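You operate a simulated robot arm through the tools that you are given. There is no shell and no other tool. Be economical: measure what you need, move in short steps, check, and stop when the job is done.

The job below is to be done with a simulated two-armed robot. You get a single attempt, and the scene is never put back.

## Task
Take the tall tube and leave it on top of the silver steel box on the chair side of the packing table. Take the carton that says "caps" from the upper shelf of the steriliser cart and leave it on the cooling shelf. Take the ring from the upper shelf of the steriliser cart and leave it on top of the white carton on the hold shelf. Do these in any order. Set down upright: tall tube, carton.

Only the result counts: the job must be done as asked and must still hold three seconds after the hand-in. Knocking over, shifting, dropping, spilling or breaking anything else fails it. Lids that push on must go on centred and level and be pressed home; caps that screw on are set level and turned clockwise until they are tight.

## Robot
Two 7-joint arms with three-finger grippers on one trunk, on a base that drives. Base frame: it is fixed to the floor where the robot stands at the start and does not move with it; the origin is under the middle of the robot, x ahead of it, y to its left, z up. Readings come in m, degrees, newtons and seconds.
The left shoulder is at the start at [0.024, 0.154, 1.047], the right one opposite. With the tool pointing down near the work surface each hand reaches from about 0.1 to 0.6 m from the robot's upright axis, wherever it stands, measured 20 degrees to its own side. Places, roughly: carton [-6.5, -1.75, 1]; cooling shelf [-5.8, -1.7, 1]; glove carton, tall carton [-4.25, 0, 1.25]; ring [-4.25, 0.5, 1]; steel box [0.25, 2.75, 1]. Payload 2.69 kg a hand.
Tool frame (each hand has its own): the origin (TCP) lies between the finger pads and is the grasp point; the fingertips stand 0.029 m ahead of it; z points along the fingers, y is the line along which they close. Largest opening 0.12 m; the body of the gripper starts 0.078 m behind the TCP.
Orientation is that of the tool frame in the base frame, as [roll, pitch, yaw] about the fixed x, y, z axes, in that order (R = Rz(yaw) Ry(pitch) Rx(roll)). With the fingers straight down and closing along the base's y, the tool's x points along the base's -x, its y along +y and its z along -z.

## Interface
- The arms move only by the tool arm_command. It takes "left_deltas", "right_deltas" or both (then of equal length, played together; a hand with none holds still); each is a list of rows, each a list of 7 numbers: the shift along the base's x, y, z in m, then the turn, a rotation vector about the base's x, y, z in degrees, then the closure, from 0 (fully open) to 1 (shut). In form: [[tx, ty, tz, rx, ry, rz, grip], ...]. A call has 1 to 12 rows; each row shifts and turns the commanded pose from where the row before left it. A row lasts 0.2 s, in which the tool goes at most 0.05 m and 8.6 degrees; a call with a longer step from one row to the next is refused whole, and so is a gripper value outside its range. Where a pose cannot be reached the arm comes as near as it can. A force on the tool above 40 N (or 10 N above the force at the start of the call, whichever is more), or a blocked arm, ends the call early, and 0.2 s more pass. Each finger halts on what it meets, pressing with about 35 N; the grip force reading is that of the motor and also rises with nothing between the fingers. The clock runs only during rows and for 0.2 s after the last one: add rows that do not move to give the fingers time. It gives the time, the measured TCP pose, the force on the tool (base axes), the opening and the grip force at its end, in the units of the frame above (readings bear some noise), with the torque about the TCP (base axes, N m) and any sound that the robot's microphone picked up.
- Cameras (640 x 400 px; columns grow to the right, rows downward): "scene" is now at [0.122, -0.0142, 1.2253]; the picture's right is [-0.15, -0.99, 0.00], its down [-0.26, 0.04, -0.96] and it looks along [0.95, -0.14, -0.27] (base axes); focal length 214 px, centre (320, 200). "left" rides on the left gripper at [0.063, 0, -0.104] in its tool frame; the picture's right is [0.00, 1.00, 0.00], its down [-0.83, 0.00, -0.56] and it looks along [-0.56, 0.00, 0.83] (tool axes); focal length 275 px, centre (320, 200). "right" rides on the right gripper at [0.063, 0, -0.104] in its tool frame; the picture's right is [0.00, 1.00, 0.00], its down [-0.83, 0.00, -0.56] and it looks along [-0.56, 0.00, 0.83] (tool axes); focal length 275 px, centre (320, 200). There is no depth. A picture from a camera that has moved, and an enlarged one, comes with that camera's place and axes in the base frame and with its lens. The place of the scene camera against the robot may be out by one fixed shift of up to 0.012 m in any direction.
- grab_frame(camera): a new picture of that camera. The clock stands still meanwhile.
- lift_body(by): slides the trunk up (or, below 0, down) by that many m; the arms and the scene camera ride with it, the base frame stays. It gives what a move gives, with no picture.
- base_move(legs): drives the robot by 1 to 6 legs, each [ahead, left, turn to the left] in m, m and degrees, along the robot's own axes; the way and the turn of a leg run together, so that a leg with both is an arc; at most 1.5 m and 180 degrees a leg. The arms and the cameras ride along, it lands a little off, and it stops where it bumps. It gives what a move gives.
- turn_head(pan, tilt): turns the head with the scene camera to pan (to the left, within 80 degrees either way) and tilt (down, from -29 to 69), counted from straight ahead of the robot. It gives what a move gives.
- zoom(camera, box): a new picture of the part [left, top, right, bottom] of that camera's present view, enlarged. The clock stands still meanwhile.
- sign_off(): hands the job in; it is judged then, once.

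Work in short steps. Places have to be worked out from the pictures, the camera data and where the tool is seen: move nearer, look again, correct. Check each grasp and each placing, and mend what went wrong. You have 165 turns and 138 pictures in all, those below and enlarged ones among them. Open the grippers and draw the arms clear of the work before you hand the job in, unless the task says otherwise.

The tools are called after "Emit:" by a JSON object that holds its "method" and its "body". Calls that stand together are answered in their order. arm_command: Moves the arms, as the interface text tells. Its arguments: {"type":"object","properties":{"left_deltas":{"type":"array","items":{"type":"array","items":{"type":"number"}}},"right_deltas":{"type":"array","items":{"type":"array","items":{"type":"number"}}}},"required":[]} The other tools are called the same way: lift_body (by) slides the trunk up or down; base_move (legs) drives the base; turn_head (pan, tilt) turns the head that bears the scene camera; grab_frame (camera) takes a picture; zoom (camera, box) takes an enlarged picture of a part of a camera's view; sign_off () hands the job in.

At the start:

```text
time_s: 0.0
left_ee_pos: [0.3901, 0.1128, 1.082]
left_tcp_rot: [180.0, -0.1, 179.9]
left_ft_force: [0.1, -0.5, -0.2]
left_torque: [0.01, 0.01, 0.01]
left_finger_gap: 0.1201
left_finger_force: 0.1
right_ee_pos: [0.287, -0.1888, 1.1817]
right_tcp_rot: [-180.0, 0.0, -180.0]
right_ft_force: [-0.5, -0.2, 0.1]
right_torque: [0.0, -0.01, 0.0]
right_finger_gap: 0.1199
right_finger_force: 0.1
trunk travel left (down, up): [-0.41, 0.028]
robot x, y, heading: [-0.0025, -0.0005, -0.1]
head pan, tilt: [-8.5, 15.4]
```

scene: 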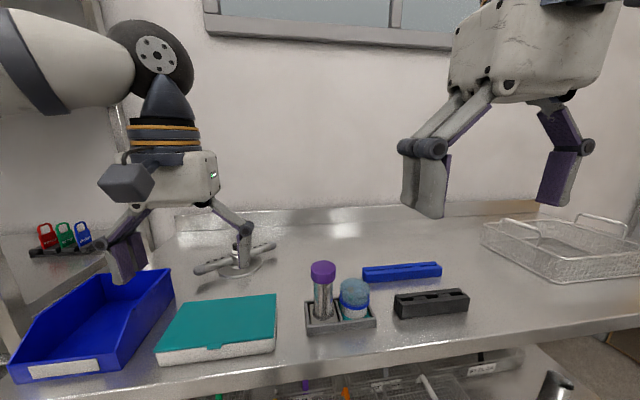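
right: 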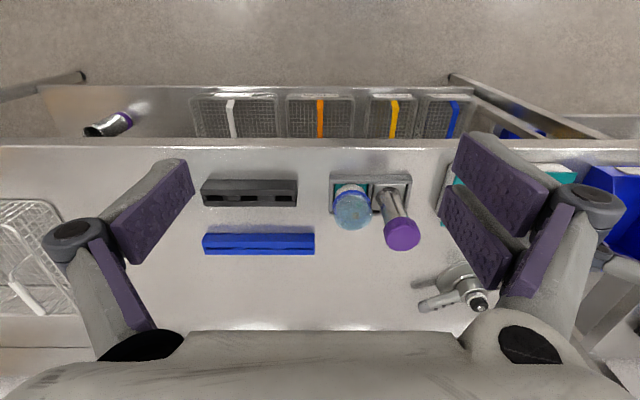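
left: 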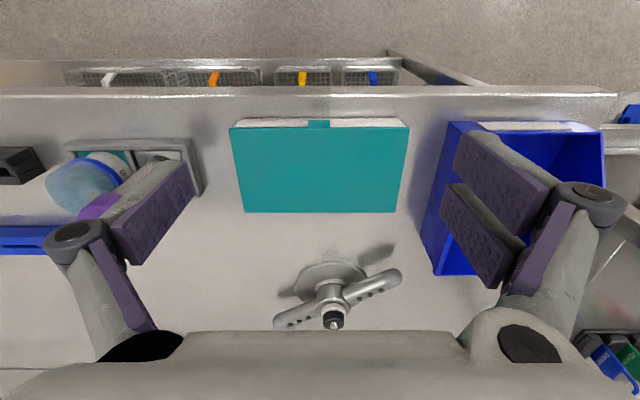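

I see a rack with a purple-capped tube and a blue-lidded jar ahead. I zoom in on it first to check what the tall tube is.

Emit:
{"method": "zoom", "body": {"camera": "scene", "box": [270, 230, 430, 350]}}

Emit:
{"method": "zoom", "body": {"camera": "right", "box": [300, 150, 460, 270]}}

```text
3.33 times, centred on (350, 290) of scene
camera zoom: at [0.122, -0.0142, 1.2253], right [-0.15, -0.99, 0.0], down [-0.26, 0.04, -0.96], along [0.95, -0.14, -0.27], focal length 715 px, centre (220, -100)
```

zoom: 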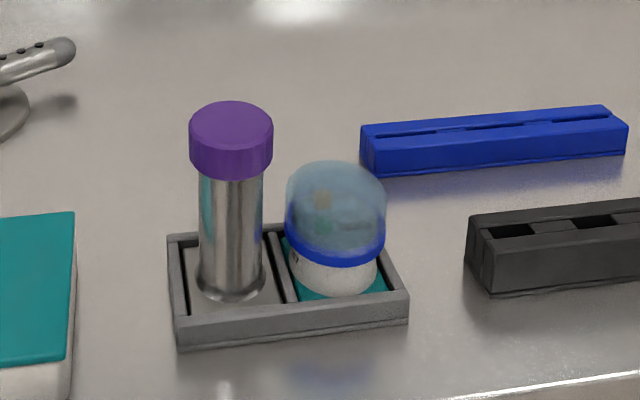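

```text
3.33 times, centred on (380, 210) of right
camera zoom: at [0.2239, -0.1898, 1.2868], right [0.0, 1.0, 0.0], down [0.83, 0.0, 0.56], along [0.56, 0.0, -0.83], focal length 918 px, centre (120, 167)
```

zoom: 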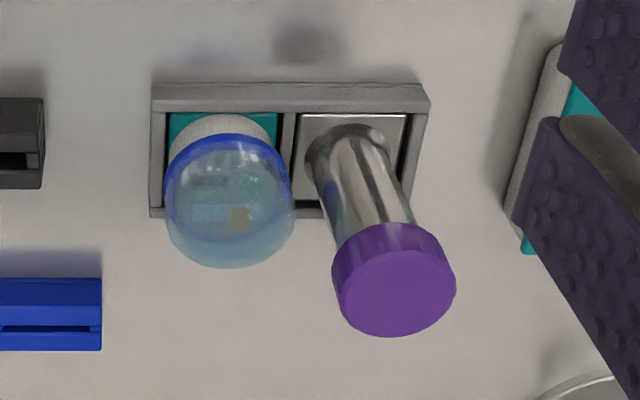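

The purple-capped steel tube stands in a rack bay. Before choosing, I check the lower shelf's other purple-and-steel object and look left towards the packing table.

Emit:
{"method": "turn_head", "body": {"pan": -20, "tilt": 50}}

Emit:
{"method": "grab_frame", "body": {"camera": "scene"}}

Emit:
{"method": "turn_head", "body": {"pan": 75, "tilt": 12}}

Emit:
{"method": "grab_frame", "body": {"camera": "scene"}}

```text
time_s: 1.0
left_ee_pos: [0.3898, 0.1128, 1.0817]
left_tcp_rot: [-180.0, 0.1, 179.9]
left_ft_force: [1.5, 0.7, 0.5]
left_torque: [0.02, -0.01, 0.03]
left_finger_gap: 0.12
left_finger_force: 0.1
right_ee_pos: [0.288, -0.1892, 1.1812]
right_tcp_rot: [-180.0, 0.0, 179.9]
right_ft_force: [0.1, -0.6, -0.1]
right_torque: [0.01, -0.02, 0.03]
right_finger_gap: 0.1198
right_finger_force: 0.0
trunk travel left (down, up): [-0.41, 0.028]
robot x, y, heading: [-0.0023, -0.0048, -0.0]
head pan, tilt: [-20.0, 50.0]
```

```text
132 pictures are left
camera scene: at [0.102, -0.0267, 1.1723], right [-0.34, -0.94, 0.0], down [-0.72, 0.26, -0.64], along [0.6, -0.22, -0.77], focal length 214 px, centre (320, 200)
```

scene: 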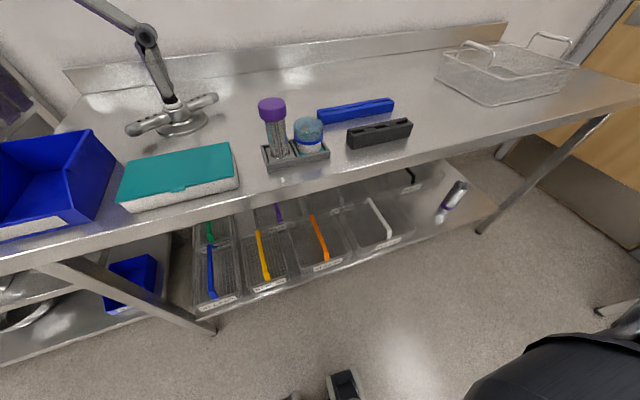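

```text
time_s: 2.7
left_ee_pos: [0.3899, 0.1133, 1.0807]
left_tcp_rot: [-180.0, -0.1, 180.0]
left_ft_force: [0.3, 0.4, 0.4]
left_torque: [0.02, -0.02, 0.0]
left_finger_gap: 0.12
left_finger_force: 0.0
right_ee_pos: [0.2874, -0.1894, 1.1819]
right_tcp_rot: [180.0, 0.0, 180.0]
right_ft_force: [-0.4, 0.0, -0.7]
right_torque: [-0.05, -0.04, 0.01]
right_finger_gap: 0.1204
right_finger_force: 0.2
trunk travel left (down, up): [-0.41, 0.028]
robot x, y, heading: [-0.0009, 0.001, 0.1]
head pan, tilt: [75.0, 12.0]
```

```text
131 pictures are left
camera scene: at [0.0538, 0.0896, 1.2308], right [0.97, -0.26, 0.0], down [-0.05, -0.2, -0.98], along [0.25, 0.94, -0.21], focal length 214 px, centre (320, 200)
```

scene: 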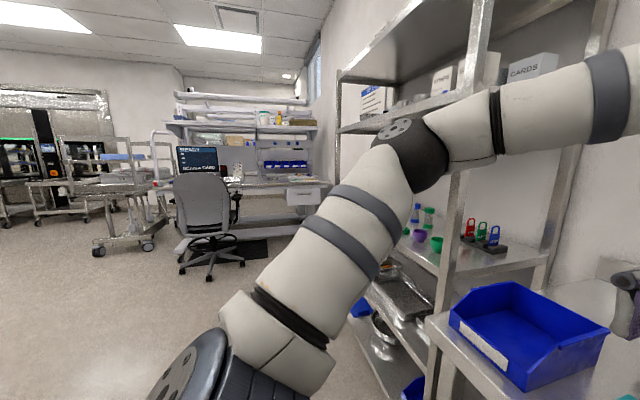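

The tube on the bench is the only tall tube in sight, with its cap top near (0.482, -0.074, 0.99) and base near z 0.875. I turn the right hand 90° so the fingers close along x, clear of the jar, and bring it over the tube while raising the left hand out of the way.

Emit:
{"method": "arm_command", "body": {"right_deltas": [[0.0177, 0.0105, 0, 0, 0, 8.2, 0], [0.0177, 0.0105, 0, 0, 0, 8.2, 0], [0.0177, 0.0105, 0, 0, 0, 8.2, 0], [0.0177, 0.0105, 0, 0, 0, 8.2, 0], [0.0177, 0.0105, 0, 0, 0, 8.2, 0], [0.0177, 0.0105, 0, 0, 0, 8.2, 0], [0.0177, 0.0105, 0, 0, 0, 8.2, 0], [0.0177, 0.0105, 0, 0, 0, 8.2, 0], [0.0177, 0.0105, 0, 0, 0, 8.2, 0], [0.0177, 0.0105, 0, 0, 0, 8.2, 0], [0.0177, 0.0105, 0, 0, 0, 8.0, 0]], "left_deltas": [[0, 0.01, 0.01, 0, 0, 0, 0], [0, 0.01, 0.01, 0, 0, 0, 0], [0, 0.01, 0.01, 0, 0, 0, 0], [0, 0.01, 0.01, 0, 0, 0, 0], [0, 0.01, 0.01, 0, 0, 0, 0], [0, 0.01, 0.01, 0, 0, 0, 0], [0, 0.01, 0.01, 0, 0, 0, 0], [0, 0.01, 0.01, 0, 0, 0, 0], [0, 0.01, 0.01, 0, 0, 0, 0], [0, 0.01, 0.01, 0, 0, 0, 0], [0, 0, 0, 0, 0, 0, 0]]}}

Emit:
{"method": "turn_head", "body": {"pan": -8, "tilt": 25}}

Emit:
{"method": "grab_frame", "body": {"camera": "scene"}}

Emit:
{"method": "grab_frame", "body": {"camera": "right"}}

```text
time_s: 5.1
left_ee_pos: [0.3886, 0.2145, 1.1805]
left_tcp_rot: [179.9, 0.0, 179.9]
left_ft_force: [-1.1, 0.1, 0.1]
left_torque: [-0.01, 0.01, 0.01]
left_finger_gap: 0.1203
left_finger_force: 0.0
right_ee_pos: [0.4415, -0.0889, 1.1926]
right_tcp_rot: [-177.2, 1.7, -97.5]
right_ft_force: [0.1, 0.5, 1.0]
right_torque: [0.02, -0.01, 0.0]
right_finger_gap: 0.1201
right_finger_force: 0.1
right hand out of reach, approached as far as the arm can: row 9, 10, 11
trunk travel left (down, up): [-0.41, 0.028]
robot x, y, heading: [-0.0016, 0.0048, -0.0]
head pan, tilt: [75.0, 12.0]
```

```text
time_s: 6.7
left_ee_pos: [0.3886, 0.214, 1.1808]
left_tcp_rot: [-180.0, -0.1, -180.0]
left_ft_force: [-0.6, -0.3, -0.2]
left_torque: [0.0, -0.02, 0.0]
left_finger_gap: 0.1198
left_finger_force: 0.1
right_ee_pos: [0.4414, -0.0912, 1.1934]
right_tcp_rot: [-177.3, 1.6, -97.7]
right_ft_force: [-0.3, -0.7, -0.3]
right_torque: [-0.04, -0.04, -0.01]
right_finger_gap: 0.12
right_finger_force: 0.0
trunk travel left (down, up): [-0.41, 0.028]
robot x, y, heading: [-0.0004, -0.0034, 0.2]
head pan, tilt: [-8.0, 25.0]
```

```text
130 pictures are left
camera scene: at [0.1208, -0.0131, 1.2097], right [-0.14, -0.99, 0.0], down [-0.42, 0.06, -0.91], along [0.9, -0.13, -0.42], focal length 214 px, centre (320, 200)
```

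scene: 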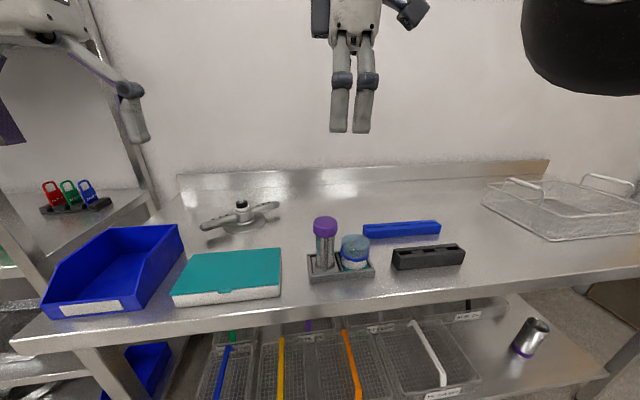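

```text
129 pictures are left
camera right: at [0.4275, -0.1559, 1.2953], right [-0.99, 0.13, -0.05], down [0.08, 0.81, 0.58], along [0.11, 0.57, -0.81], focal length 275 px, centre (320, 200)
```

right: 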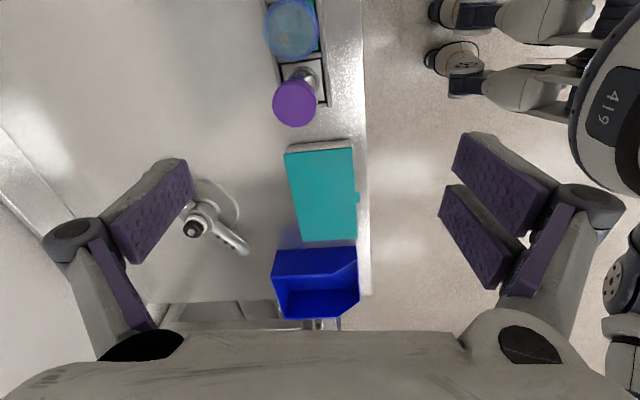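

Up high the arm ran short of reach, but this view confirms the cap at about (0.48, -0.075, 0.99). I descend 0.13 m and read the pose again.

Emit:
{"method": "arm_command", "body": {"right_deltas": [[0, 0, -0.03, 0, 0, 0, 0], [0, 0, -0.03, 0, 0, 0, 0], [0, 0, -0.03, 0, 0, 0, 0], [0, 0, -0.03, 0, 0, 0, 0], [0, 0, 0, 0, 0, 0, 0]]}}

```text
time_s: 7.9
left_ee_pos: [0.3883, 0.2127, 1.1819]
left_tcp_rot: [-180.0, -0.1, 180.0]
left_ft_force: [-0.8, -0.2, -0.3]
left_torque: [0.01, 0.0, 0.0]
left_finger_gap: 0.12
left_finger_force: 0.1
right_ee_pos: [0.4415, -0.0909, 1.0728]
right_tcp_rot: [-177.2, 1.8, -97.6]
right_ft_force: [0.7, -0.9, -0.4]
right_torque: [0.02, -0.01, 0.01]
right_finger_gap: 0.1199
right_finger_force: 0.0
trunk travel left (down, up): [-0.41, 0.028]
robot x, y, heading: [0.001, -0.0009, 0.0]
head pan, tilt: [-8.0, 25.0]
```

The commanded pose now follows the true one. I correct the offset and the tilt while staying above the cap.

Emit:
{"method": "arm_command", "body": {"right_deltas": [[0.013, 0.005, -0.005, -0.5, 1.0, 2.5, 0], [0.013, 0.005, -0.005, -0.5, 1.0, 2.5, 0], [0.012, 0.005, -0.005, -0.4, 1.0, 2.6, 0], [0, 0, 0, 0, 0, 0, 0]]}}

Emit:
{"method": "grab_frame", "body": {"camera": "right"}}

Emit:
{"method": "grab_frame", "body": {"camera": "scene"}}

```text
time_s: 8.9
left_ee_pos: [0.3892, 0.2122, 1.1804]
left_tcp_rot: [179.9, 0.0, 180.0]
left_ft_force: [-0.5, -0.3, 0.5]
left_torque: [0.04, 0.01, -0.04]
left_finger_gap: 0.1198
left_finger_force: 0.1
right_ee_pos: [0.4779, -0.0756, 1.0578]
right_tcp_rot: [179.9, 0.1, -90.0]
right_ft_force: [0.6, -0.8, -0.3]
right_torque: [-0.01, 0.01, 0.01]
right_finger_gap: 0.1198
right_finger_force: 0.0
trunk travel left (down, up): [-0.41, 0.028]
robot x, y, heading: [-0.0014, 0.0003, 0.1]
head pan, tilt: [-8.0, 25.0]
```

```text
128 pictures are left
camera right: at [0.4791, -0.1401, 1.1628], right [-1.0, 0.0, 0.0], down [0.0, 0.83, 0.56], along [0.0, 0.56, -0.83], focal length 275 px, centre (320, 200)
```

right: 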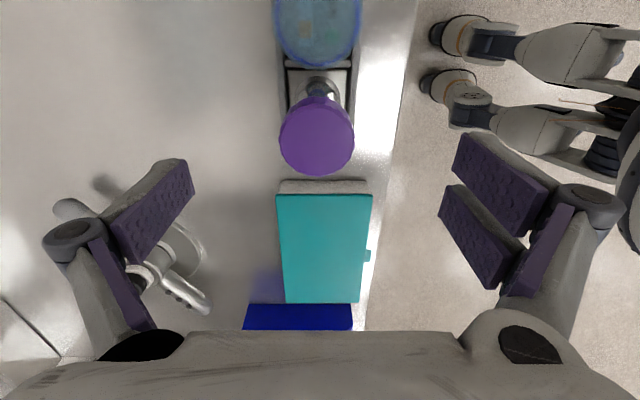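

```text
127 pictures are left
camera scene: at [0.1204, -0.0133, 1.2098], right [-0.14, -0.99, 0.0], down [-0.42, 0.06, -0.91], along [0.9, -0.13, -0.42], focal length 214 px, centre (320, 200)
```

scene: 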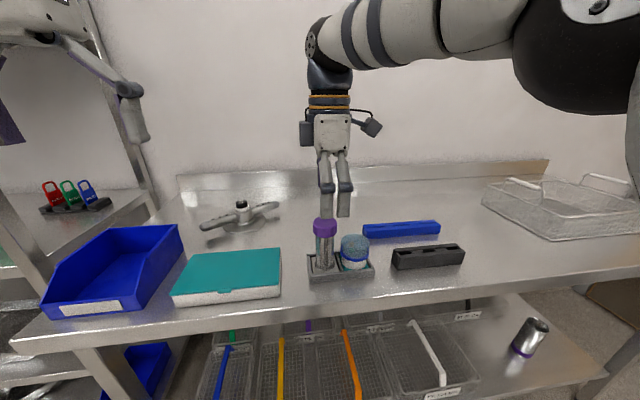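

The hand is well centred on the tube. I descend to TCP z 0.955, so the pads take the cap and upper body, and close.

Emit:
{"method": "arm_command", "body": {"right_deltas": [[0.002, 0.001, -0.025, 0, 0, 0, 0], [0, 0, -0.025, 0, 0, 0, 0], [0, 0, -0.025, 0, 0, 0, 0], [0, 0, -0.025, 0, 0, 0, 0], [0, 0, 0, 0, 0, 0, 0], [0, 0, 0, 0, 0, 0, 1], [0, 0, 0, 0, 0, 0, 1], [0, 0, 0, 0, 0, 0, 1], [0, 0, 0, 0, 0, 0, 1]]}}

Emit:
{"method": "zoom", "body": {"camera": "scene", "box": [240, 150, 400, 290]}}

```text
time_s: 10.9
left_ee_pos: [0.3888, 0.2133, 1.1811]
left_tcp_rot: [-179.9, 0.0, 179.9]
left_ft_force: [-1.4, 0.2, -0.3]
left_torque: [0.01, 0.02, 0.0]
left_finger_gap: 0.1204
left_finger_force: 0.0
right_ee_pos: [0.4803, -0.0765, 0.9575]
right_tcp_rot: [180.0, 0.1, -90.1]
right_ft_force: [1.1, -0.6, 1.5]
right_torque: [-0.1, -0.03, -0.03]
right_finger_gap: 0.0352
right_finger_force: 35.4
trunk travel left (down, up): [-0.41, 0.028]
robot x, y, heading: [-0.0021, 0.0009, 0.2]
head pan, tilt: [-8.0, 25.0]
```

```text
2.86 times, centred on (320, 220) of scene
camera zoom: at [0.1207, -0.0132, 1.2097], right [-0.14, -0.99, 0.0], down [-0.42, 0.06, -0.91], along [0.9, -0.13, -0.42], focal length 613 px, centre (320, 143)
```

zoom: 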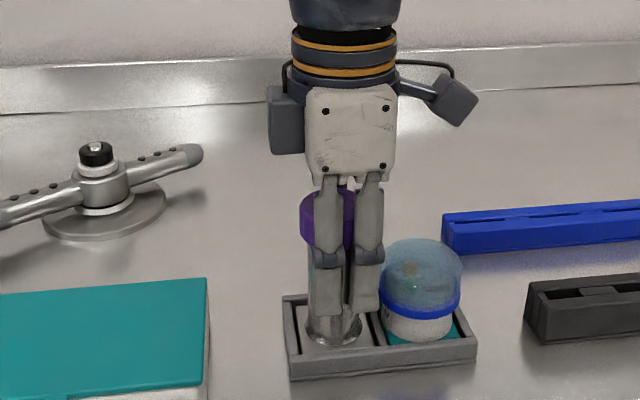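

The fingers hold the tube body (gap 0.035). I lift it straight up and check.

Emit:
{"method": "arm_command", "body": {"right_deltas": [[0, 0, 0.02, 0, 0, 0, 1], [0, 0, 0.03, 0, 0, 0, 1], [0, 0, 0.03, 0, 0, 0, 1], [0, 0, 0.03, 0, 0, 0, 1], [0, 0, 0.03, 0, 0, 0, 1], [0, 0, 0, 0, 0, 0, 1]]}}

Emit:
{"method": "grab_frame", "body": {"camera": "scene"}}

```text
time_s: 12.3
left_ee_pos: [0.3888, 0.2118, 1.1802]
left_tcp_rot: [-180.0, 0.0, -180.0]
left_ft_force: [-0.3, 0.4, -0.4]
left_torque: [0.0, -0.05, -0.03]
left_finger_gap: 0.12
left_finger_force: 0.2
right_ee_pos: [0.4784, -0.0733, 1.094]
right_tcp_rot: [179.8, 0.0, -90.0]
right_ft_force: [0.2, -1.3, -2.9]
right_torque: [0.01, -0.04, -0.01]
right_finger_gap: 0.0354
right_finger_force: 34.5
trunk travel left (down, up): [-0.41, 0.028]
robot x, y, heading: [-0.0009, 0.0005, -0.2]
head pan, tilt: [-8.0, 25.0]
```

```text
125 pictures are left
camera scene: at [0.1211, -0.0133, 1.2096], right [-0.14, -0.99, 0.0], down [-0.42, 0.06, -0.91], along [0.9, -0.13, -0.42], focal length 214 px, centre (320, 200)
```

scene: 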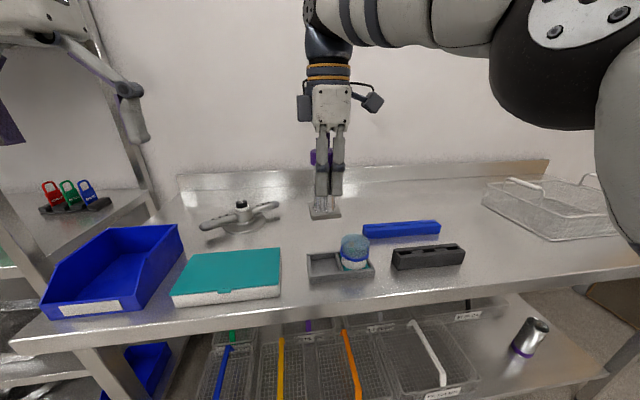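

The tube is held upright on its square foot. I now pull the hand back and look right before I drive off.

Emit:
{"method": "arm_command", "body": {"right_deltas": [[-0.03, -0.02, 0.01, 0, 0, 0, 1], [-0.03, -0.02, 0.01, 0, 0, 0, 1], [-0.03, -0.02, 0.01, 0, 0, 0, 1], [-0.03, -0.02, 0, 0, 0, 0, 1], [-0.03, -0.02, 0, 0, 0, 0, 1], [0, 0, 0, 0, 0, 0, 1]]}}

Emit:
{"method": "turn_head", "body": {"pan": -78, "tilt": 15}}

Emit:
{"method": "grab_frame", "body": {"camera": "scene"}}

```text
time_s: 13.7
left_ee_pos: [0.3892, 0.2131, 1.1812]
left_tcp_rot: [180.0, 0.0, 179.9]
left_ft_force: [0.2, -0.2, 0.2]
left_torque: [0.0, 0.04, 0.04]
left_finger_gap: 0.1204
left_finger_force: 0.1
right_ee_pos: [0.3324, -0.1763, 1.1271]
right_tcp_rot: [179.9, 0.1, -90.1]
right_ft_force: [-0.4, -0.3, -2.5]
right_torque: [0.0, 0.01, 0.01]
right_finger_gap: 0.0354
right_finger_force: 35.0
trunk travel left (down, up): [-0.41, 0.028]
robot x, y, heading: [-0.0, -0.0017, -0.2]
head pan, tilt: [-8.0, 25.0]
```

```text
time_s: 15.1
left_ee_pos: [0.3899, 0.2134, 1.1805]
left_tcp_rot: [-180.0, 0.0, -180.0]
left_ft_force: [-1.0, 0.0, 0.6]
left_torque: [0.03, -0.01, -0.02]
left_finger_gap: 0.1201
left_finger_force: 0.2
right_ee_pos: [0.333, -0.178, 1.1271]
right_tcp_rot: [179.8, 0.1, -89.9]
right_ft_force: [-0.4, -0.6, -2.9]
right_torque: [-0.02, -0.02, -0.03]
right_finger_gap: 0.0355
right_finger_force: 34.8
trunk travel left (down, up): [-0.41, 0.028]
robot x, y, heading: [0.0008, -0.0012, 0.2]
head pan, tilt: [-78.0, 15.0]
```

```text
124 pictures are left
camera scene: at [0.0492, -0.0918, 1.2259], right [-0.98, -0.21, 0.0], down [-0.05, 0.25, -0.97], along [0.2, -0.94, -0.26], focal length 214 px, centre (320, 200)
```

scene: 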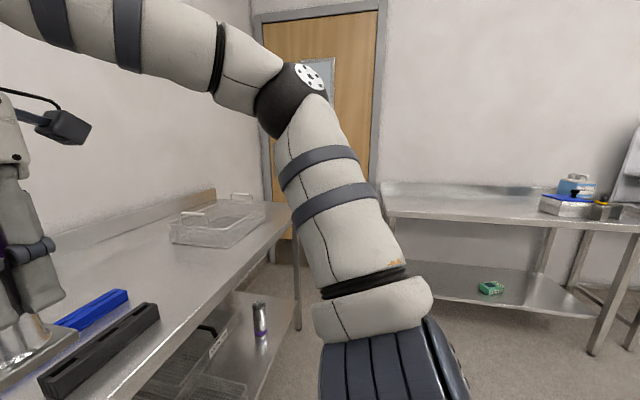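

There is another purple-ended steel cylinder on the lower shelf. I zoom in on it to be sure which one is the tall tube.

Emit:
{"method": "zoom", "body": {"camera": "scene", "box": [200, 280, 320, 360]}}

```text
5.00 times, centred on (260, 320) of scene
camera zoom: at [0.0492, -0.0918, 1.2259], right [-0.98, -0.21, 0.0], down [-0.05, 0.25, -0.97], along [0.2, -0.94, -0.26], focal length 1072 px, centre (620, -400)
```

zoom: 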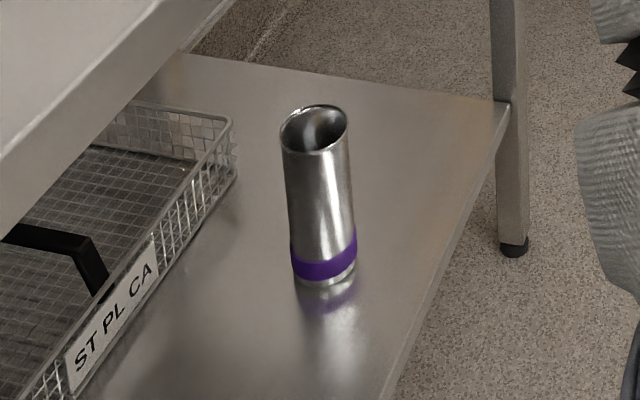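

That one is a wide open beaker deep under the bench, so I take the capped tube from the rack as the tall tube. I back off and turn left towards the packing table.

Emit:
{"method": "base_move", "body": {"legs": [[-0.45, 0, 0], [0, 0, 90]]}}

Emit:
{"method": "turn_head", "body": {"pan": 0, "tilt": 12}}

Emit:
{"method": "grab_frame", "body": {"camera": "scene"}}

```text
time_s: 21.6
left_ee_pos: [-0.6535, 0.3948, 1.1807]
left_tcp_rot: [-180.0, 0.0, -91.9]
left_ft_force: [0.2, -0.2, -0.3]
left_torque: [-0.01, 0.02, 0.01]
left_finger_gap: 0.1199
left_finger_force: 0.1
right_ee_pos: [-0.2656, 0.3264, 1.1269]
right_tcp_rot: [179.7, 0.1, -1.7]
right_ft_force: [-0.3, 0.2, -2.6]
right_torque: [-0.01, -0.02, -0.01]
right_finger_gap: 0.0354
right_finger_force: 34.8
trunk travel left (down, up): [-0.41, 0.028]
robot x, y, heading: [-0.4541, -0.0028, 88.1]
head pan, tilt: [-78.0, 15.0]
```

```text
time_s: 23.1
left_ee_pos: [-0.6524, 0.3942, 1.1819]
left_tcp_rot: [180.0, 0.0, -91.9]
left_ft_force: [-0.7, -0.4, 0.3]
left_torque: [0.01, 0.01, -0.03]
left_finger_gap: 0.1199
left_finger_force: 0.0
right_ee_pos: [-0.2649, 0.3265, 1.1277]
right_tcp_rot: [179.8, 0.2, -1.8]
right_ft_force: [0.5, 0.2, -2.7]
right_torque: [-0.02, -0.02, 0.0]
right_finger_gap: 0.0352
right_finger_force: 34.5
trunk travel left (down, up): [-0.41, 0.028]
robot x, y, heading: [-0.4532, -0.0016, 88.1]
head pan, tilt: [0.0, 12.0]
```

```text
122 pictures are left
camera scene: at [-0.4549, 0.1284, 1.2308], right [1.0, -0.03, 0.0], down [-0.01, -0.21, -0.98], along [0.03, 0.98, -0.21], focal length 214 px, centre (320, 200)
```

scene: 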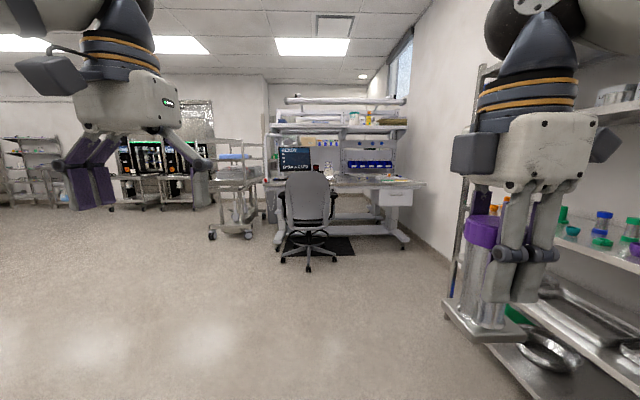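

The desk with the chair is the packing table, with the chair around x -0.56, y 2.35, so the steel box is right of it. I drive forward along the open floor, then look.

Emit:
{"method": "base_move", "body": {"legs": [[0, 0, 2], [1.45, 0, 0], [0, -0.6, 0]]}}

Emit:
{"method": "turn_head", "body": {"pan": 0, "tilt": 22}}

Emit:
{"method": "grab_frame", "body": {"camera": "scene"}}

```text
time_s: 35.3
left_ee_pos: [-0.0918, 1.8456, 1.1821]
left_tcp_rot: [179.9, 0.0, -88.9]
left_ft_force: [-0.4, 0.3, 0.2]
left_torque: [-0.01, -0.02, -0.02]
left_finger_gap: 0.1201
left_finger_force: 0.0
right_ee_pos: [0.2978, 1.7947, 1.1276]
right_tcp_rot: [179.8, 0.1, 1.0]
right_ft_force: [0.2, -0.3, -3.6]
right_torque: [0.03, 0.02, 0.01]
right_finger_gap: 0.035
right_finger_force: 34.8
trunk travel left (down, up): [-0.41, 0.028]
robot x, y, heading: [0.1308, 1.4601, 91.0]
head pan, tilt: [0.0, 12.0]
```

```text
time_s: 36.0
left_ee_pos: [-0.0932, 1.8444, 1.1808]
left_tcp_rot: [180.0, 0.0, -88.9]
left_ft_force: [-0.6, -1.0, -0.3]
left_torque: [0.01, 0.03, -0.01]
left_finger_gap: 0.1201
left_finger_force: 0.1
right_ee_pos: [0.2977, 1.7945, 1.1274]
right_tcp_rot: [179.8, 0.1, 1.0]
right_ft_force: [-0.5, 0.4, -2.1]
right_torque: [-0.01, 0.02, 0.01]
right_finger_gap: 0.0351
right_finger_force: 34.9
trunk travel left (down, up): [-0.41, 0.028]
robot x, y, heading: [0.1315, 1.4627, 91.1]
head pan, tilt: [0.0, 22.0]
```

```text
121 pictures are left
camera scene: at [0.1186, 1.5888, 1.2146], right [1.0, 0.02, 0.0], down [0.01, -0.37, -0.93], along [-0.02, 0.93, -0.37], focal length 214 px, centre (320, 200)
```

scene: 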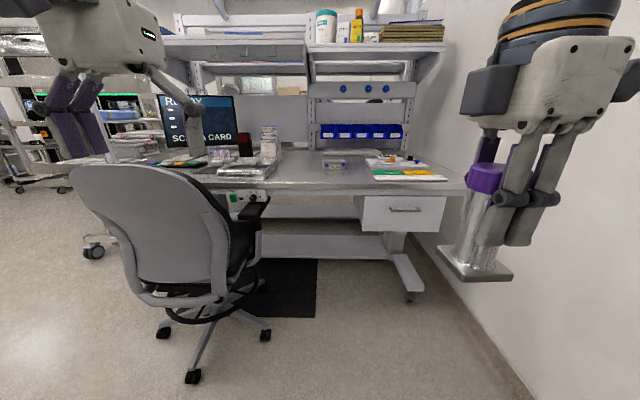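

I zoom in on the table top to find the silver steel box.

Emit:
{"method": "zoom", "body": {"camera": "scene", "box": [130, 110, 460, 230]}}

```text
1.94 times, centred on (295, 170) of scene
camera zoom: at [0.1186, 1.5888, 1.2146], right [1.0, 0.02, 0.0], down [0.01, -0.37, -0.93], along [-0.02, 0.93, -0.37], focal length 416 px, centre (368, 258)
```

zoom: 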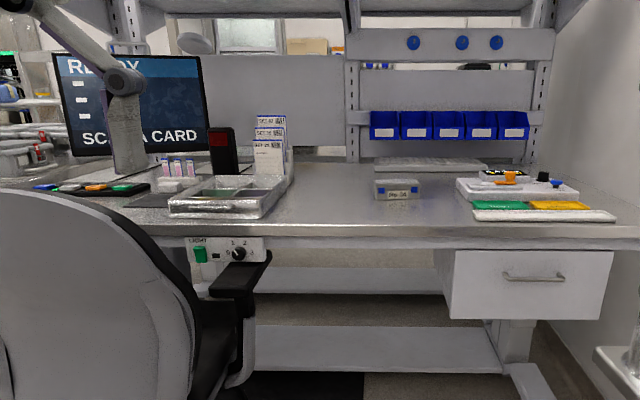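

A small silver box with a label sits around (0.19, 2.85). I zoom closer on it.

Emit:
{"method": "zoom", "body": {"camera": "scene", "box": [300, 145, 380, 195]}}

Emit:
{"method": "zoom", "body": {"camera": "scene", "box": [195, 120, 305, 190]}}

```text
8.00 times, centred on (340, 170) of scene
camera zoom: at [0.1186, 1.5888, 1.2146], right [1.0, 0.02, 0.0], down [0.01, -0.37, -0.93], along [-0.02, 0.93, -0.37], focal length 1716 px, centre (160, 440)
```

zoom: 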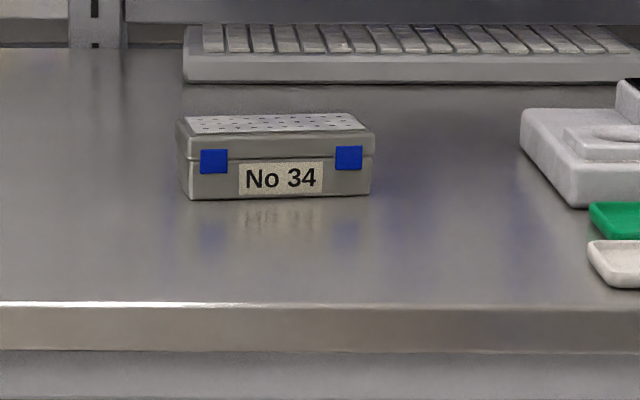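

```text
5.71 times, centred on (250, 155) of scene
camera zoom: at [0.1186, 1.5888, 1.2146], right [1.0, 0.02, 0.0], down [0.01, -0.37, -0.93], along [-0.02, 0.93, -0.37], focal length 1226 px, centre (720, 457)
```

zoom: 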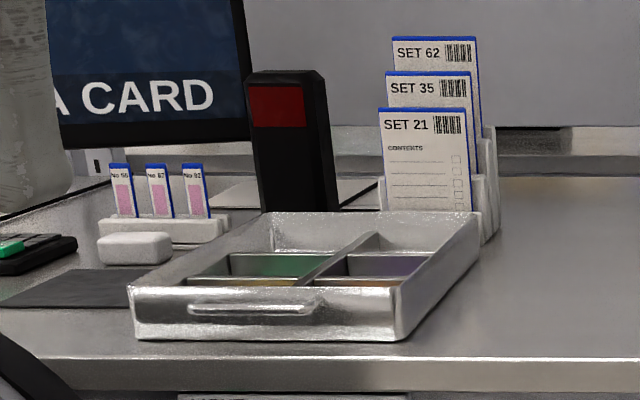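

The "No 34" box with a flat lid is the silver steel box, at roughly (0.2, 2.88). I drive nearer while keeping right of the chair.

Emit:
{"method": "base_move", "body": {"legs": [[0, -0.1, -1], [0.75, 0, 0]]}}

Emit:
{"method": "turn_head", "body": {"pan": 0, "tilt": 40}}

Emit:
{"method": "grab_frame", "body": {"camera": "scene"}}

```text
time_s: 37.7
left_ee_pos: [0.0044, 1.8531, 1.18]
left_tcp_rot: [-179.7, -0.1, -89.6]
left_ft_force: [-0.3, 0.1, -0.6]
left_torque: [0.01, 0.0, 0.0]
left_finger_gap: 0.1198
left_finger_force: 0.0
right_ee_pos: [0.393, 1.7969, 1.1252]
right_tcp_rot: [179.5, -0.4, 0.5]
right_ft_force: [0.0, -0.1, -3.0]
right_torque: [0.01, -0.01, -0.02]
right_finger_gap: 0.0352
right_finger_force: 34.7
trunk travel left (down, up): [-0.41, 0.028]
robot x, y, heading: [0.2224, 1.4582, 90.5]
head pan, tilt: [0.0, 22.0]
stopped in leg 1: the robot was blocked; the commanded pose is now the measured one
```

```text
time_s: 38.5
left_ee_pos: [0.0034, 1.8535, 1.1785]
left_tcp_rot: [-179.8, -0.2, -89.6]
left_ft_force: [0.1, 0.3, 0.6]
left_torque: [0.0, -0.03, 0.0]
left_finger_gap: 0.12
left_finger_force: 0.0
right_ee_pos: [0.3934, 1.7984, 1.1261]
right_tcp_rot: [179.5, -0.4, 0.4]
right_ft_force: [0.4, 1.1, -3.2]
right_torque: [0.01, 0.03, 0.01]
right_finger_gap: 0.0349
right_finger_force: 35.6
trunk travel left (down, up): [-0.41, 0.028]
robot x, y, heading: [0.227, 1.4637, 90.4]
head pan, tilt: [0.0, 40.0]
```

```text
117 pictures are left
camera scene: at [0.2123, 1.5864, 1.186], right [1.0, 0.01, 0.01], down [0.01, -0.64, -0.76], along [0.0, 0.76, -0.64], focal length 214 px, centre (320, 200)
```

scene: 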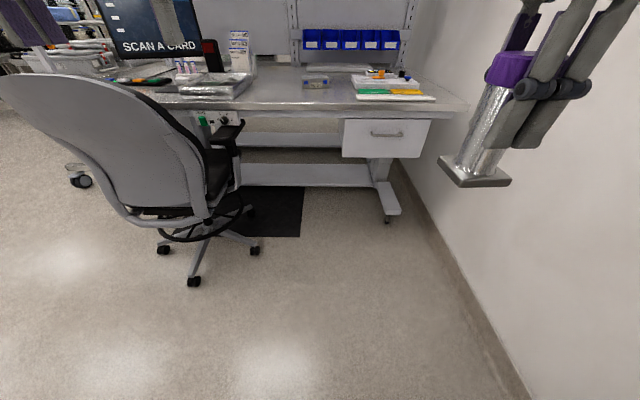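

Something on the right touched the shelf as I sidestepped, but the tube is still held. I edge left a little, then go forward past the shelf.

Emit:
{"method": "base_move", "body": {"legs": [[0, 0.05, 0], [0.7, 0, 0]]}}

Emit:
{"method": "grab_frame", "body": {"camera": "scene"}}

```text
time_s: 43.1
left_ee_pos: [-0.0566, 2.5676, 1.1813]
left_tcp_rot: [179.9, -0.1, -88.7]
left_ft_force: [-0.3, 0.2, 0.3]
left_torque: [-0.01, 0.01, -0.01]
left_finger_gap: 0.1198
left_finger_force: 0.0
right_ee_pos: [0.3326, 2.5187, 1.1262]
right_tcp_rot: [179.7, -0.2, 1.3]
right_ft_force: [0.2, 0.1, -2.6]
right_torque: [0.0, 0.01, -0.01]
right_finger_gap: 0.0353
right_finger_force: 35.3
trunk travel left (down, up): [-0.41, 0.028]
robot x, y, heading: [0.1649, 2.182, 91.4]
head pan, tilt: [0.0, 40.0]
```

```text
116 pictures are left
camera scene: at [0.1557, 2.3039, 1.1863], right [1.0, 0.02, 0.0], down [0.01, -0.64, -0.77], along [-0.02, 0.77, -0.64], focal length 214 px, centre (320, 200)
```

scene: 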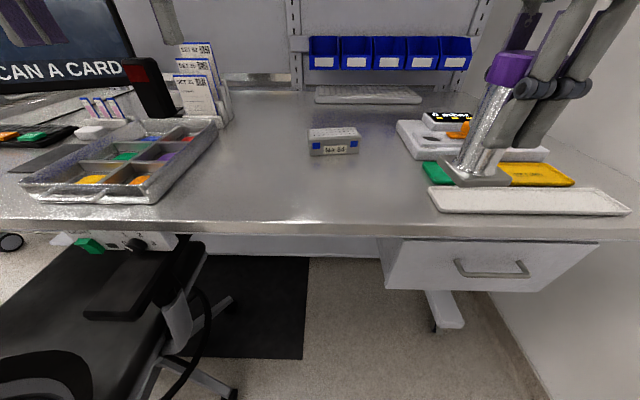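

I zoom in on the box for a precise place.

Emit:
{"method": "zoom", "body": {"camera": "scene", "box": [290, 110, 386, 170]}}

Emit:
{"method": "zoom", "body": {"camera": "scene", "box": [400, 30, 580, 200]}}

```text
6.67 times, centred on (338, 140) of scene
camera zoom: at [0.1557, 2.3039, 1.1863], right [1.0, 0.02, 0.0], down [0.01, -0.64, -0.77], along [-0.02, 0.77, -0.64], focal length 1430 px, centre (200, 600)
```

zoom: 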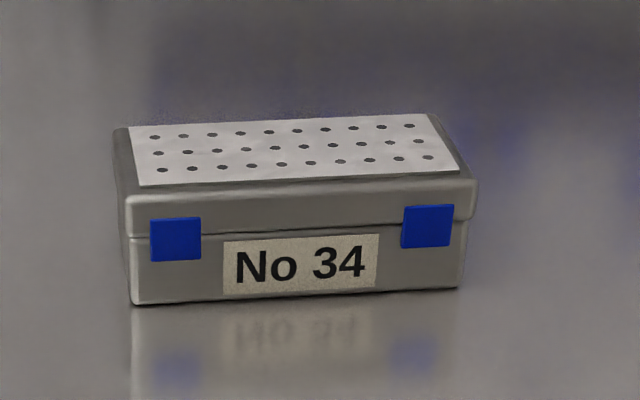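

```text
2.35 times, centred on (490, 115) of scene
camera zoom: at [0.1557, 2.3039, 1.1863], right [1.0, 0.02, 0.0], down [0.01, -0.64, -0.77], along [-0.02, 0.77, -0.64], focal length 505 px, centre (-80, 400)
```

zoom: 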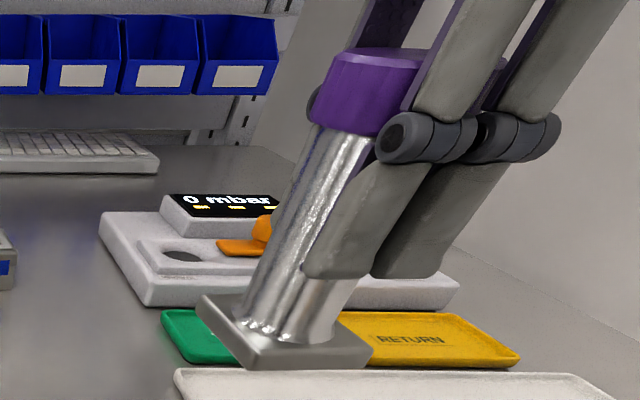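

The box top centre is near (0.179, 2.846, 0.965), and the tube foot hangs about 0.085 m under the TCP. I pull the left hand back and edge the robot forward with a slight left turn to get within reach.

Emit:
{"method": "arm_command", "body": {"left_deltas": [[0, -0.03, 0.01, 0, 0, 0, 0], [0, -0.03, 0.01, 0, 0, 0, 0], [0, -0.03, 0.01, 0, 0, 0, 0], [0, -0.03, 0.01, 0, 0, 0, 0]]}}

Emit:
{"method": "base_move", "body": {"legs": [[0.12, 0, 8]]}}

```text
time_s: 44.1
left_ee_pos: [-0.0378, 2.46, 1.1804]
left_tcp_rot: [-179.9, 0.1, -88.5]
left_ft_force: [-1.0, -0.6, -0.2]
left_torque: [0.02, -0.02, -0.01]
left_finger_gap: 0.1202
left_finger_force: 0.0
left hand out of reach, approached as far as the arm can: row 2, 3, 4
right_ee_pos: [0.3332, 2.5177, 1.127]
right_tcp_rot: [179.7, -0.1, 1.3]
right_ft_force: [-0.5, -0.8, -2.8]
right_torque: [0.03, -0.04, -0.02]
right_finger_gap: 0.0349
right_finger_force: 35.0
trunk travel left (down, up): [-0.41, 0.028]
robot x, y, heading: [0.1616, 2.1808, 91.1]
head pan, tilt: [0.0, 40.0]
```

```text
time_s: 45.3
left_ee_pos: [-0.0819, 2.5508, 1.1787]
left_tcp_rot: [-179.8, -0.1, -81.3]
left_ft_force: [0.3, 0.9, 0.0]
left_torque: [-0.05, 0.01, 0.05]
left_finger_gap: 0.12
left_finger_force: 0.0
right_ee_pos: [0.2787, 2.6553, 1.1267]
right_tcp_rot: [179.7, -0.2, 8.7]
right_ft_force: [0.2, 0.9, -2.8]
right_torque: [-0.02, -0.04, 0.0]
right_finger_gap: 0.0349
right_finger_force: 35.2
trunk travel left (down, up): [-0.41, 0.028]
robot x, y, heading: [0.1551, 2.2997, 98.8]
head pan, tilt: [0.0, 40.0]
```

I move the tube over the box at height.

Emit:
{"method": "arm_command", "body": {"right_deltas": [[-0.02, 0.038, 0, 0, 0, -1, 1], [-0.02, 0.038, 0, 0, 0, -1, 1], [-0.02, 0.038, 0, 0, 0, -1, 1], [-0.02, 0.038, 0, 0, 0, -1, 1], [-0.02, 0.038, 0, 0, 0, -1, 1], [0, 0, 0, 0, 0, 0, 1]]}}

Emit:
{"method": "grab_frame", "body": {"camera": "scene"}}

Emit:
{"method": "grab_frame", "body": {"camera": "right"}}

```text
time_s: 46.7
left_ee_pos: [-0.0816, 2.55, 1.1791]
left_tcp_rot: [-179.9, 0.0, -81.2]
left_ft_force: [0.3, 0.0, -0.3]
left_torque: [-0.01, -0.03, -0.02]
left_finger_gap: 0.1203
left_finger_force: 0.1
right_ee_pos: [0.1921, 2.8159, 1.0975]
right_tcp_rot: [179.7, -0.1, 4.3]
right_ft_force: [-0.9, 0.5, -2.8]
right_torque: [0.03, 0.0, -0.03]
right_finger_gap: 0.0351
right_finger_force: 34.9
right hand out of reach, approached as far as the arm can: row 4, 5
trunk travel left (down, up): [-0.41, 0.028]
robot x, y, heading: [0.1501, 2.3039, 99.1]
head pan, tilt: [0.0, 40.0]
```

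```text
113 pictures are left
camera scene: at [0.1296, 2.42, 1.1865], right [0.99, 0.15, 0.0], down [0.1, -0.64, -0.77], along [-0.12, 0.76, -0.64], focal length 214 px, centre (320, 200)
```

scene: 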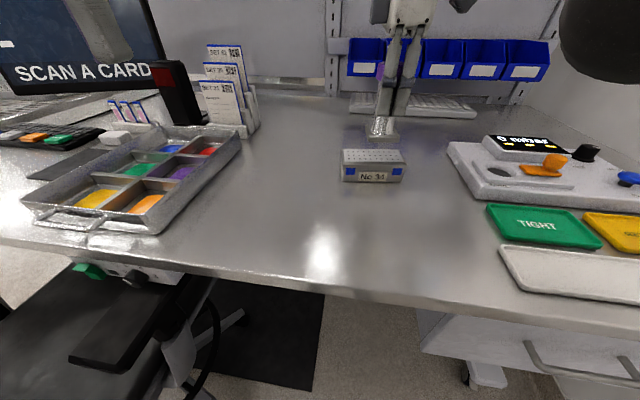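

```text
112 pictures are left
camera right: at [0.2551, 2.8211, 1.2021], right [0.08, -1.0, 0.01], down [-0.83, -0.06, 0.55], along [-0.55, -0.05, -0.83], focal length 275 px, centre (320, 200)
```

right: 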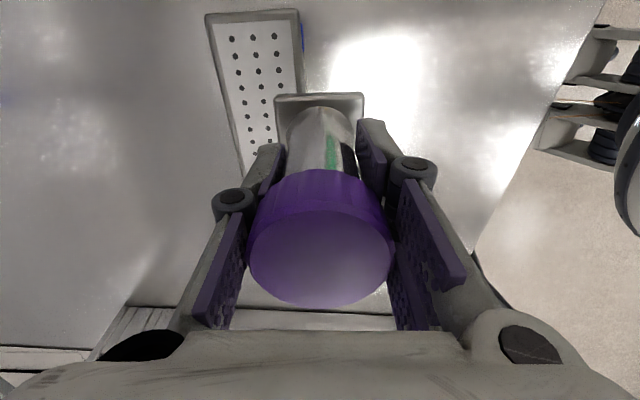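

The box centre is about 0.04 m further than the hand, and the arm is at its limit. I drive forward a little more; the foot clears the box top by some 5 cm.

Emit:
{"method": "base_move", "body": {"legs": [[0.05, 0, 0]]}}

Emit:
{"method": "grab_frame", "body": {"camera": "right"}}

Emit:
{"method": "zoom", "body": {"camera": "scene", "box": [300, 40, 460, 200]}}

```text
time_s: 47.6
left_ee_pos: [-0.091, 2.6006, 1.1799]
left_tcp_rot: [-179.9, 0.0, -81.2]
left_ft_force: [-0.4, 1.0, -0.1]
left_torque: [-0.04, -0.01, 0.0]
left_finger_gap: 0.1198
left_finger_force: 0.1
right_ee_pos: [0.1848, 2.8667, 1.0967]
right_tcp_rot: [179.6, -0.2, 4.4]
right_ft_force: [0.0, 1.3, -2.8]
right_torque: [-0.03, 0.03, -0.03]
right_finger_gap: 0.0351
right_finger_force: 35.2
trunk travel left (down, up): [-0.41, 0.028]
robot x, y, heading: [0.1446, 2.3511, 98.9]
head pan, tilt: [0.0, 40.0]
```

```text
111 pictures are left
camera right: at [0.2473, 2.8716, 1.2016], right [0.08, -1.0, 0.01], down [-0.83, -0.06, 0.55], along [-0.55, -0.05, -0.83], focal length 275 px, centre (320, 200)
```

right: 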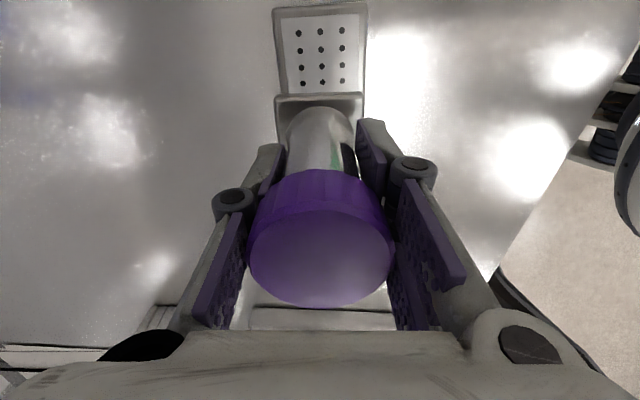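

```text
2.50 times, centred on (380, 120) of scene
camera zoom: at [0.1217, 2.4706, 1.1863], right [0.99, 0.15, 0.0], down [0.1, -0.64, -0.77], along [-0.12, 0.76, -0.64], focal length 536 px, centre (170, 400)
```

zoom: 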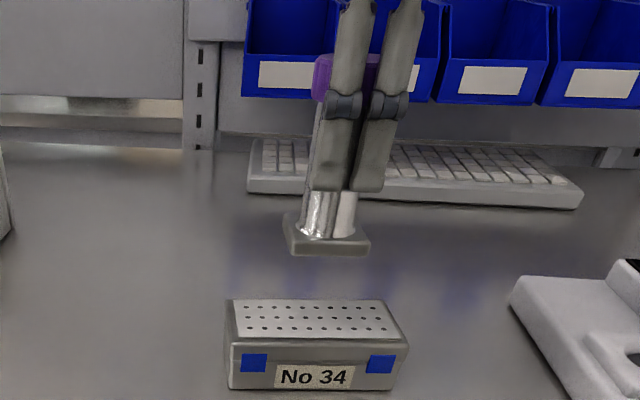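

The right camera shows the foot centred over the box, with axes aligned. I lower slowly and watch the force.

Emit:
{"method": "arm_command", "body": {"right_deltas": [[-0.002, 0, -0.015, 0, 0, 0, 1], [0, 0, -0.015, 0, 0, 0, 1], [0, 0, -0.01, 0, 0, 0, 1], [0, 0, 0, 0, 0, 0, 1]]}}

Emit:
{"method": "zoom", "body": {"camera": "scene", "box": [300, 40, 460, 200]}}

```text
time_s: 48.6
left_ee_pos: [-0.09, 2.6002, 1.179]
left_tcp_rot: [-179.8, 0.1, -81.2]
left_ft_force: [0.8, 1.0, -0.2]
left_torque: [0.02, -0.04, 0.02]
left_finger_gap: 0.12
left_finger_force: 0.0
right_ee_pos: [0.1823, 2.8667, 1.0578]
right_tcp_rot: [179.8, -0.1, 4.3]
right_ft_force: [0.1, 0.6, -3.6]
right_torque: [-0.01, -0.01, 0.01]
right_finger_gap: 0.035
right_finger_force: 34.2
trunk travel left (down, up): [-0.41, 0.028]
robot x, y, heading: [0.1464, 2.3497, 98.9]
head pan, tilt: [0.0, 40.0]
```

```text
2.50 times, centred on (380, 120) of scene
camera zoom: at [0.1218, 2.4696, 1.1863], right [0.99, 0.15, 0.0], down [0.1, -0.64, -0.77], along [-0.12, 0.76, -0.64], focal length 536 px, centre (170, 400)
```

zoom: 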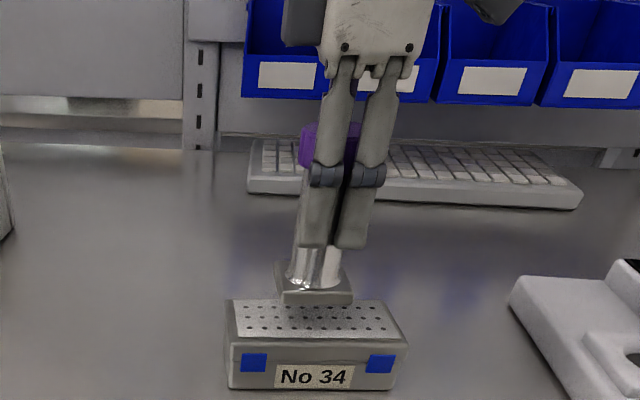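

The foot is just above the lid and near centre. I lower it in small steps until it touches.

Emit:
{"method": "arm_command", "body": {"right_deltas": [[0, 0, -0.004, 0, 0, 0, 1], [0, 0, -0.004, 0, 0, 0, 1], [0, 0, -0.004, 0, 0, 0, 1], [0, 0, 0, 0, 0, 0, 1]]}}

Emit:
{"method": "zoom", "body": {"camera": "scene", "box": [300, 40, 460, 200]}}

```text
time_s: 49.6
left_ee_pos: [-0.0896, 2.5998, 1.1785]
left_tcp_rot: [-179.8, 0.1, -81.1]
left_ft_force: [0.4, 0.2, 0.1]
left_torque: [0.01, -0.02, -0.03]
left_finger_gap: 0.12
left_finger_force: 0.1
right_ee_pos: [0.1818, 2.8667, 1.0441]
right_tcp_rot: [179.7, -0.2, 4.3]
right_ft_force: [-0.7, -0.4, -2.7]
right_torque: [0.02, 0.01, 0.01]
right_finger_gap: 0.035
right_finger_force: 35.0
trunk travel left (down, up): [-0.41, 0.028]
robot x, y, heading: [0.1473, 2.3485, 98.7]
head pan, tilt: [0.0, 40.0]
```

```text
2.50 times, centred on (380, 120) of scene
camera zoom: at [0.1218, 2.4696, 1.1864], right [0.99, 0.15, 0.0], down [0.1, -0.64, -0.77], along [-0.12, 0.76, -0.64], focal length 536 px, centre (170, 400)
```

zoom: 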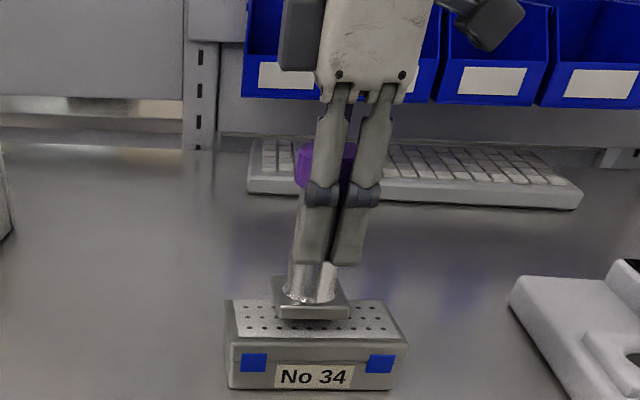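

No contact yet. I keep lowering in small steps.

Emit:
{"method": "arm_command", "body": {"right_deltas": [[0, 0, -0.003, 0, 0, 0, 1], [0, 0, -0.003, 0, 0, 0, 1], [0, 0, -0.003, 0, 0, 0, 1], [0, 0, 0, 0, 0, 0, 1]]}}

Emit:
{"method": "zoom", "body": {"camera": "scene", "box": [340, 120, 420, 200]}}

```text
time_s: 50.6
left_ee_pos: [-0.0896, 2.6003, 1.179]
left_tcp_rot: [-179.9, 0.2, -81.2]
left_ft_force: [0.2, -0.6, 0.2]
left_torque: [-0.02, 0.03, 0.01]
left_finger_gap: 0.12
left_finger_force: 0.1
right_ee_pos: [0.1833, 2.8668, 1.037]
right_tcp_rot: [179.7, -0.1, 4.3]
right_ft_force: [0.0, 0.9, -3.5]
right_torque: [-0.02, 0.01, -0.01]
right_finger_gap: 0.035
right_finger_force: 35.0
trunk travel left (down, up): [-0.41, 0.028]
robot x, y, heading: [0.1482, 2.3513, 98.9]
head pan, tilt: [0.0, 40.0]
```

```text
5.00 times, centred on (380, 160) of scene
camera zoom: at [0.1218, 2.4696, 1.1863], right [0.99, 0.15, 0.0], down [0.1, -0.64, -0.77], along [-0.12, 0.76, -0.64], focal length 1072 px, centre (20, 400)
```

zoom: 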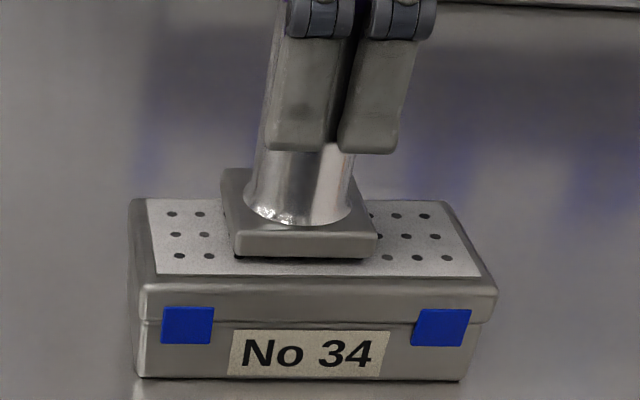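

The foot still hovers a little above the lid. I lower further until the force rises.

Emit:
{"method": "arm_command", "body": {"right_deltas": [[0, 0, -0.003, 0, 0, 0, 1], [0, 0, -0.003, 0, 0, 0, 1], [0, 0, -0.003, 0, 0, 0, 1], [0, 0, 0, 0, 0, 0, 1]]}}

Emit:
{"method": "zoom", "body": {"camera": "scene", "box": [340, 120, 420, 200]}}

```text
time_s: 51.6
left_ee_pos: [-0.0886, 2.5979, 1.1802]
left_tcp_rot: [-179.9, 0.3, -81.2]
left_ft_force: [0.1, 0.3, -1.1]
left_torque: [0.0, 0.0, 0.02]
left_finger_gap: 0.12
left_finger_force: 0.1
right_ee_pos: [0.1824, 2.867, 1.0301]
right_tcp_rot: [180.0, 0.0, 4.4]
right_ft_force: [0.8, 6.0, 24.9]
right_torque: [0.19, 0.11, 0.0]
right_finger_gap: 0.0358
right_finger_force: 35.0
trunk travel left (down, up): [-0.41, 0.028]
robot x, y, heading: [0.1474, 2.3525, 99.0]
head pan, tilt: [0.0, 40.0]
```

```text
5.00 times, centred on (380, 160) of scene
camera zoom: at [0.1218, 2.4682, 1.1868], right [0.99, 0.15, 0.0], down [0.1, -0.63, -0.77], along [-0.12, 0.76, -0.64], focal length 1072 px, centre (20, 400)
```

zoom: 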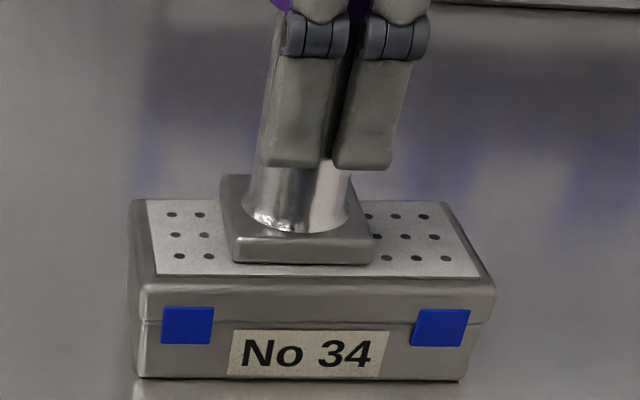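

Contact is made (28 N), with the foot slightly towards the back. I ease off, shift 5 mm forward, set down lightly and check.

Emit:
{"method": "arm_command", "body": {"right_deltas": [[0, 0, 0.006, 0, 0, 0, 1], [0, -0.005, 0, 0, 0, 0, 1], [0, 0, -0.003, 0, 0, 0, 1], [0, 0, -0.0015, 0, 0, 0, 1], [0, 0, 0, 0, 0, 0, 1]]}}

Emit:
{"method": "zoom", "body": {"camera": "scene", "box": [340, 120, 420, 200]}}

```text
time_s: 52.9
left_ee_pos: [-0.0889, 2.5997, 1.1785]
left_tcp_rot: [180.0, 0.0, -81.2]
left_ft_force: [-0.1, 0.0, 0.3]
left_torque: [0.01, 0.03, -0.01]
left_finger_gap: 0.1201
left_finger_force: 0.0
right_ee_pos: [0.183, 2.8599, 1.0295]
right_tcp_rot: [179.8, 0.0, 4.4]
right_ft_force: [-3.0, 3.4, 15.8]
right_torque: [-0.07, 0.39, -0.03]
right_finger_gap: 0.0349
right_finger_force: 34.7
trunk travel left (down, up): [-0.41, 0.028]
robot x, y, heading: [0.1455, 2.3526, 98.8]
head pan, tilt: [0.0, 40.0]
```

```text
5.00 times, centred on (380, 160) of scene
camera zoom: at [0.1213, 2.4687, 1.1866], right [0.99, 0.15, 0.0], down [0.1, -0.63, -0.77], along [-0.12, 0.76, -0.64], focal length 1072 px, centre (20, 400)
```

zoom: 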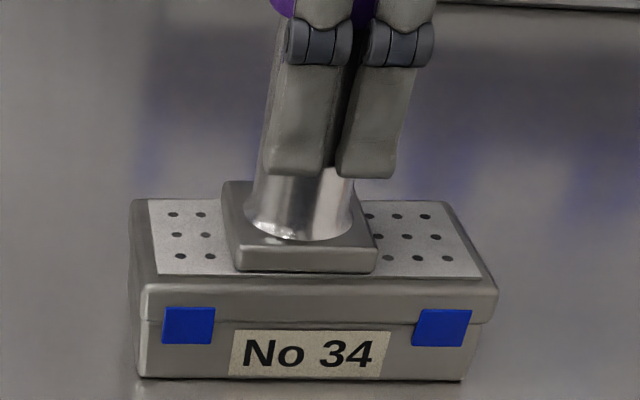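

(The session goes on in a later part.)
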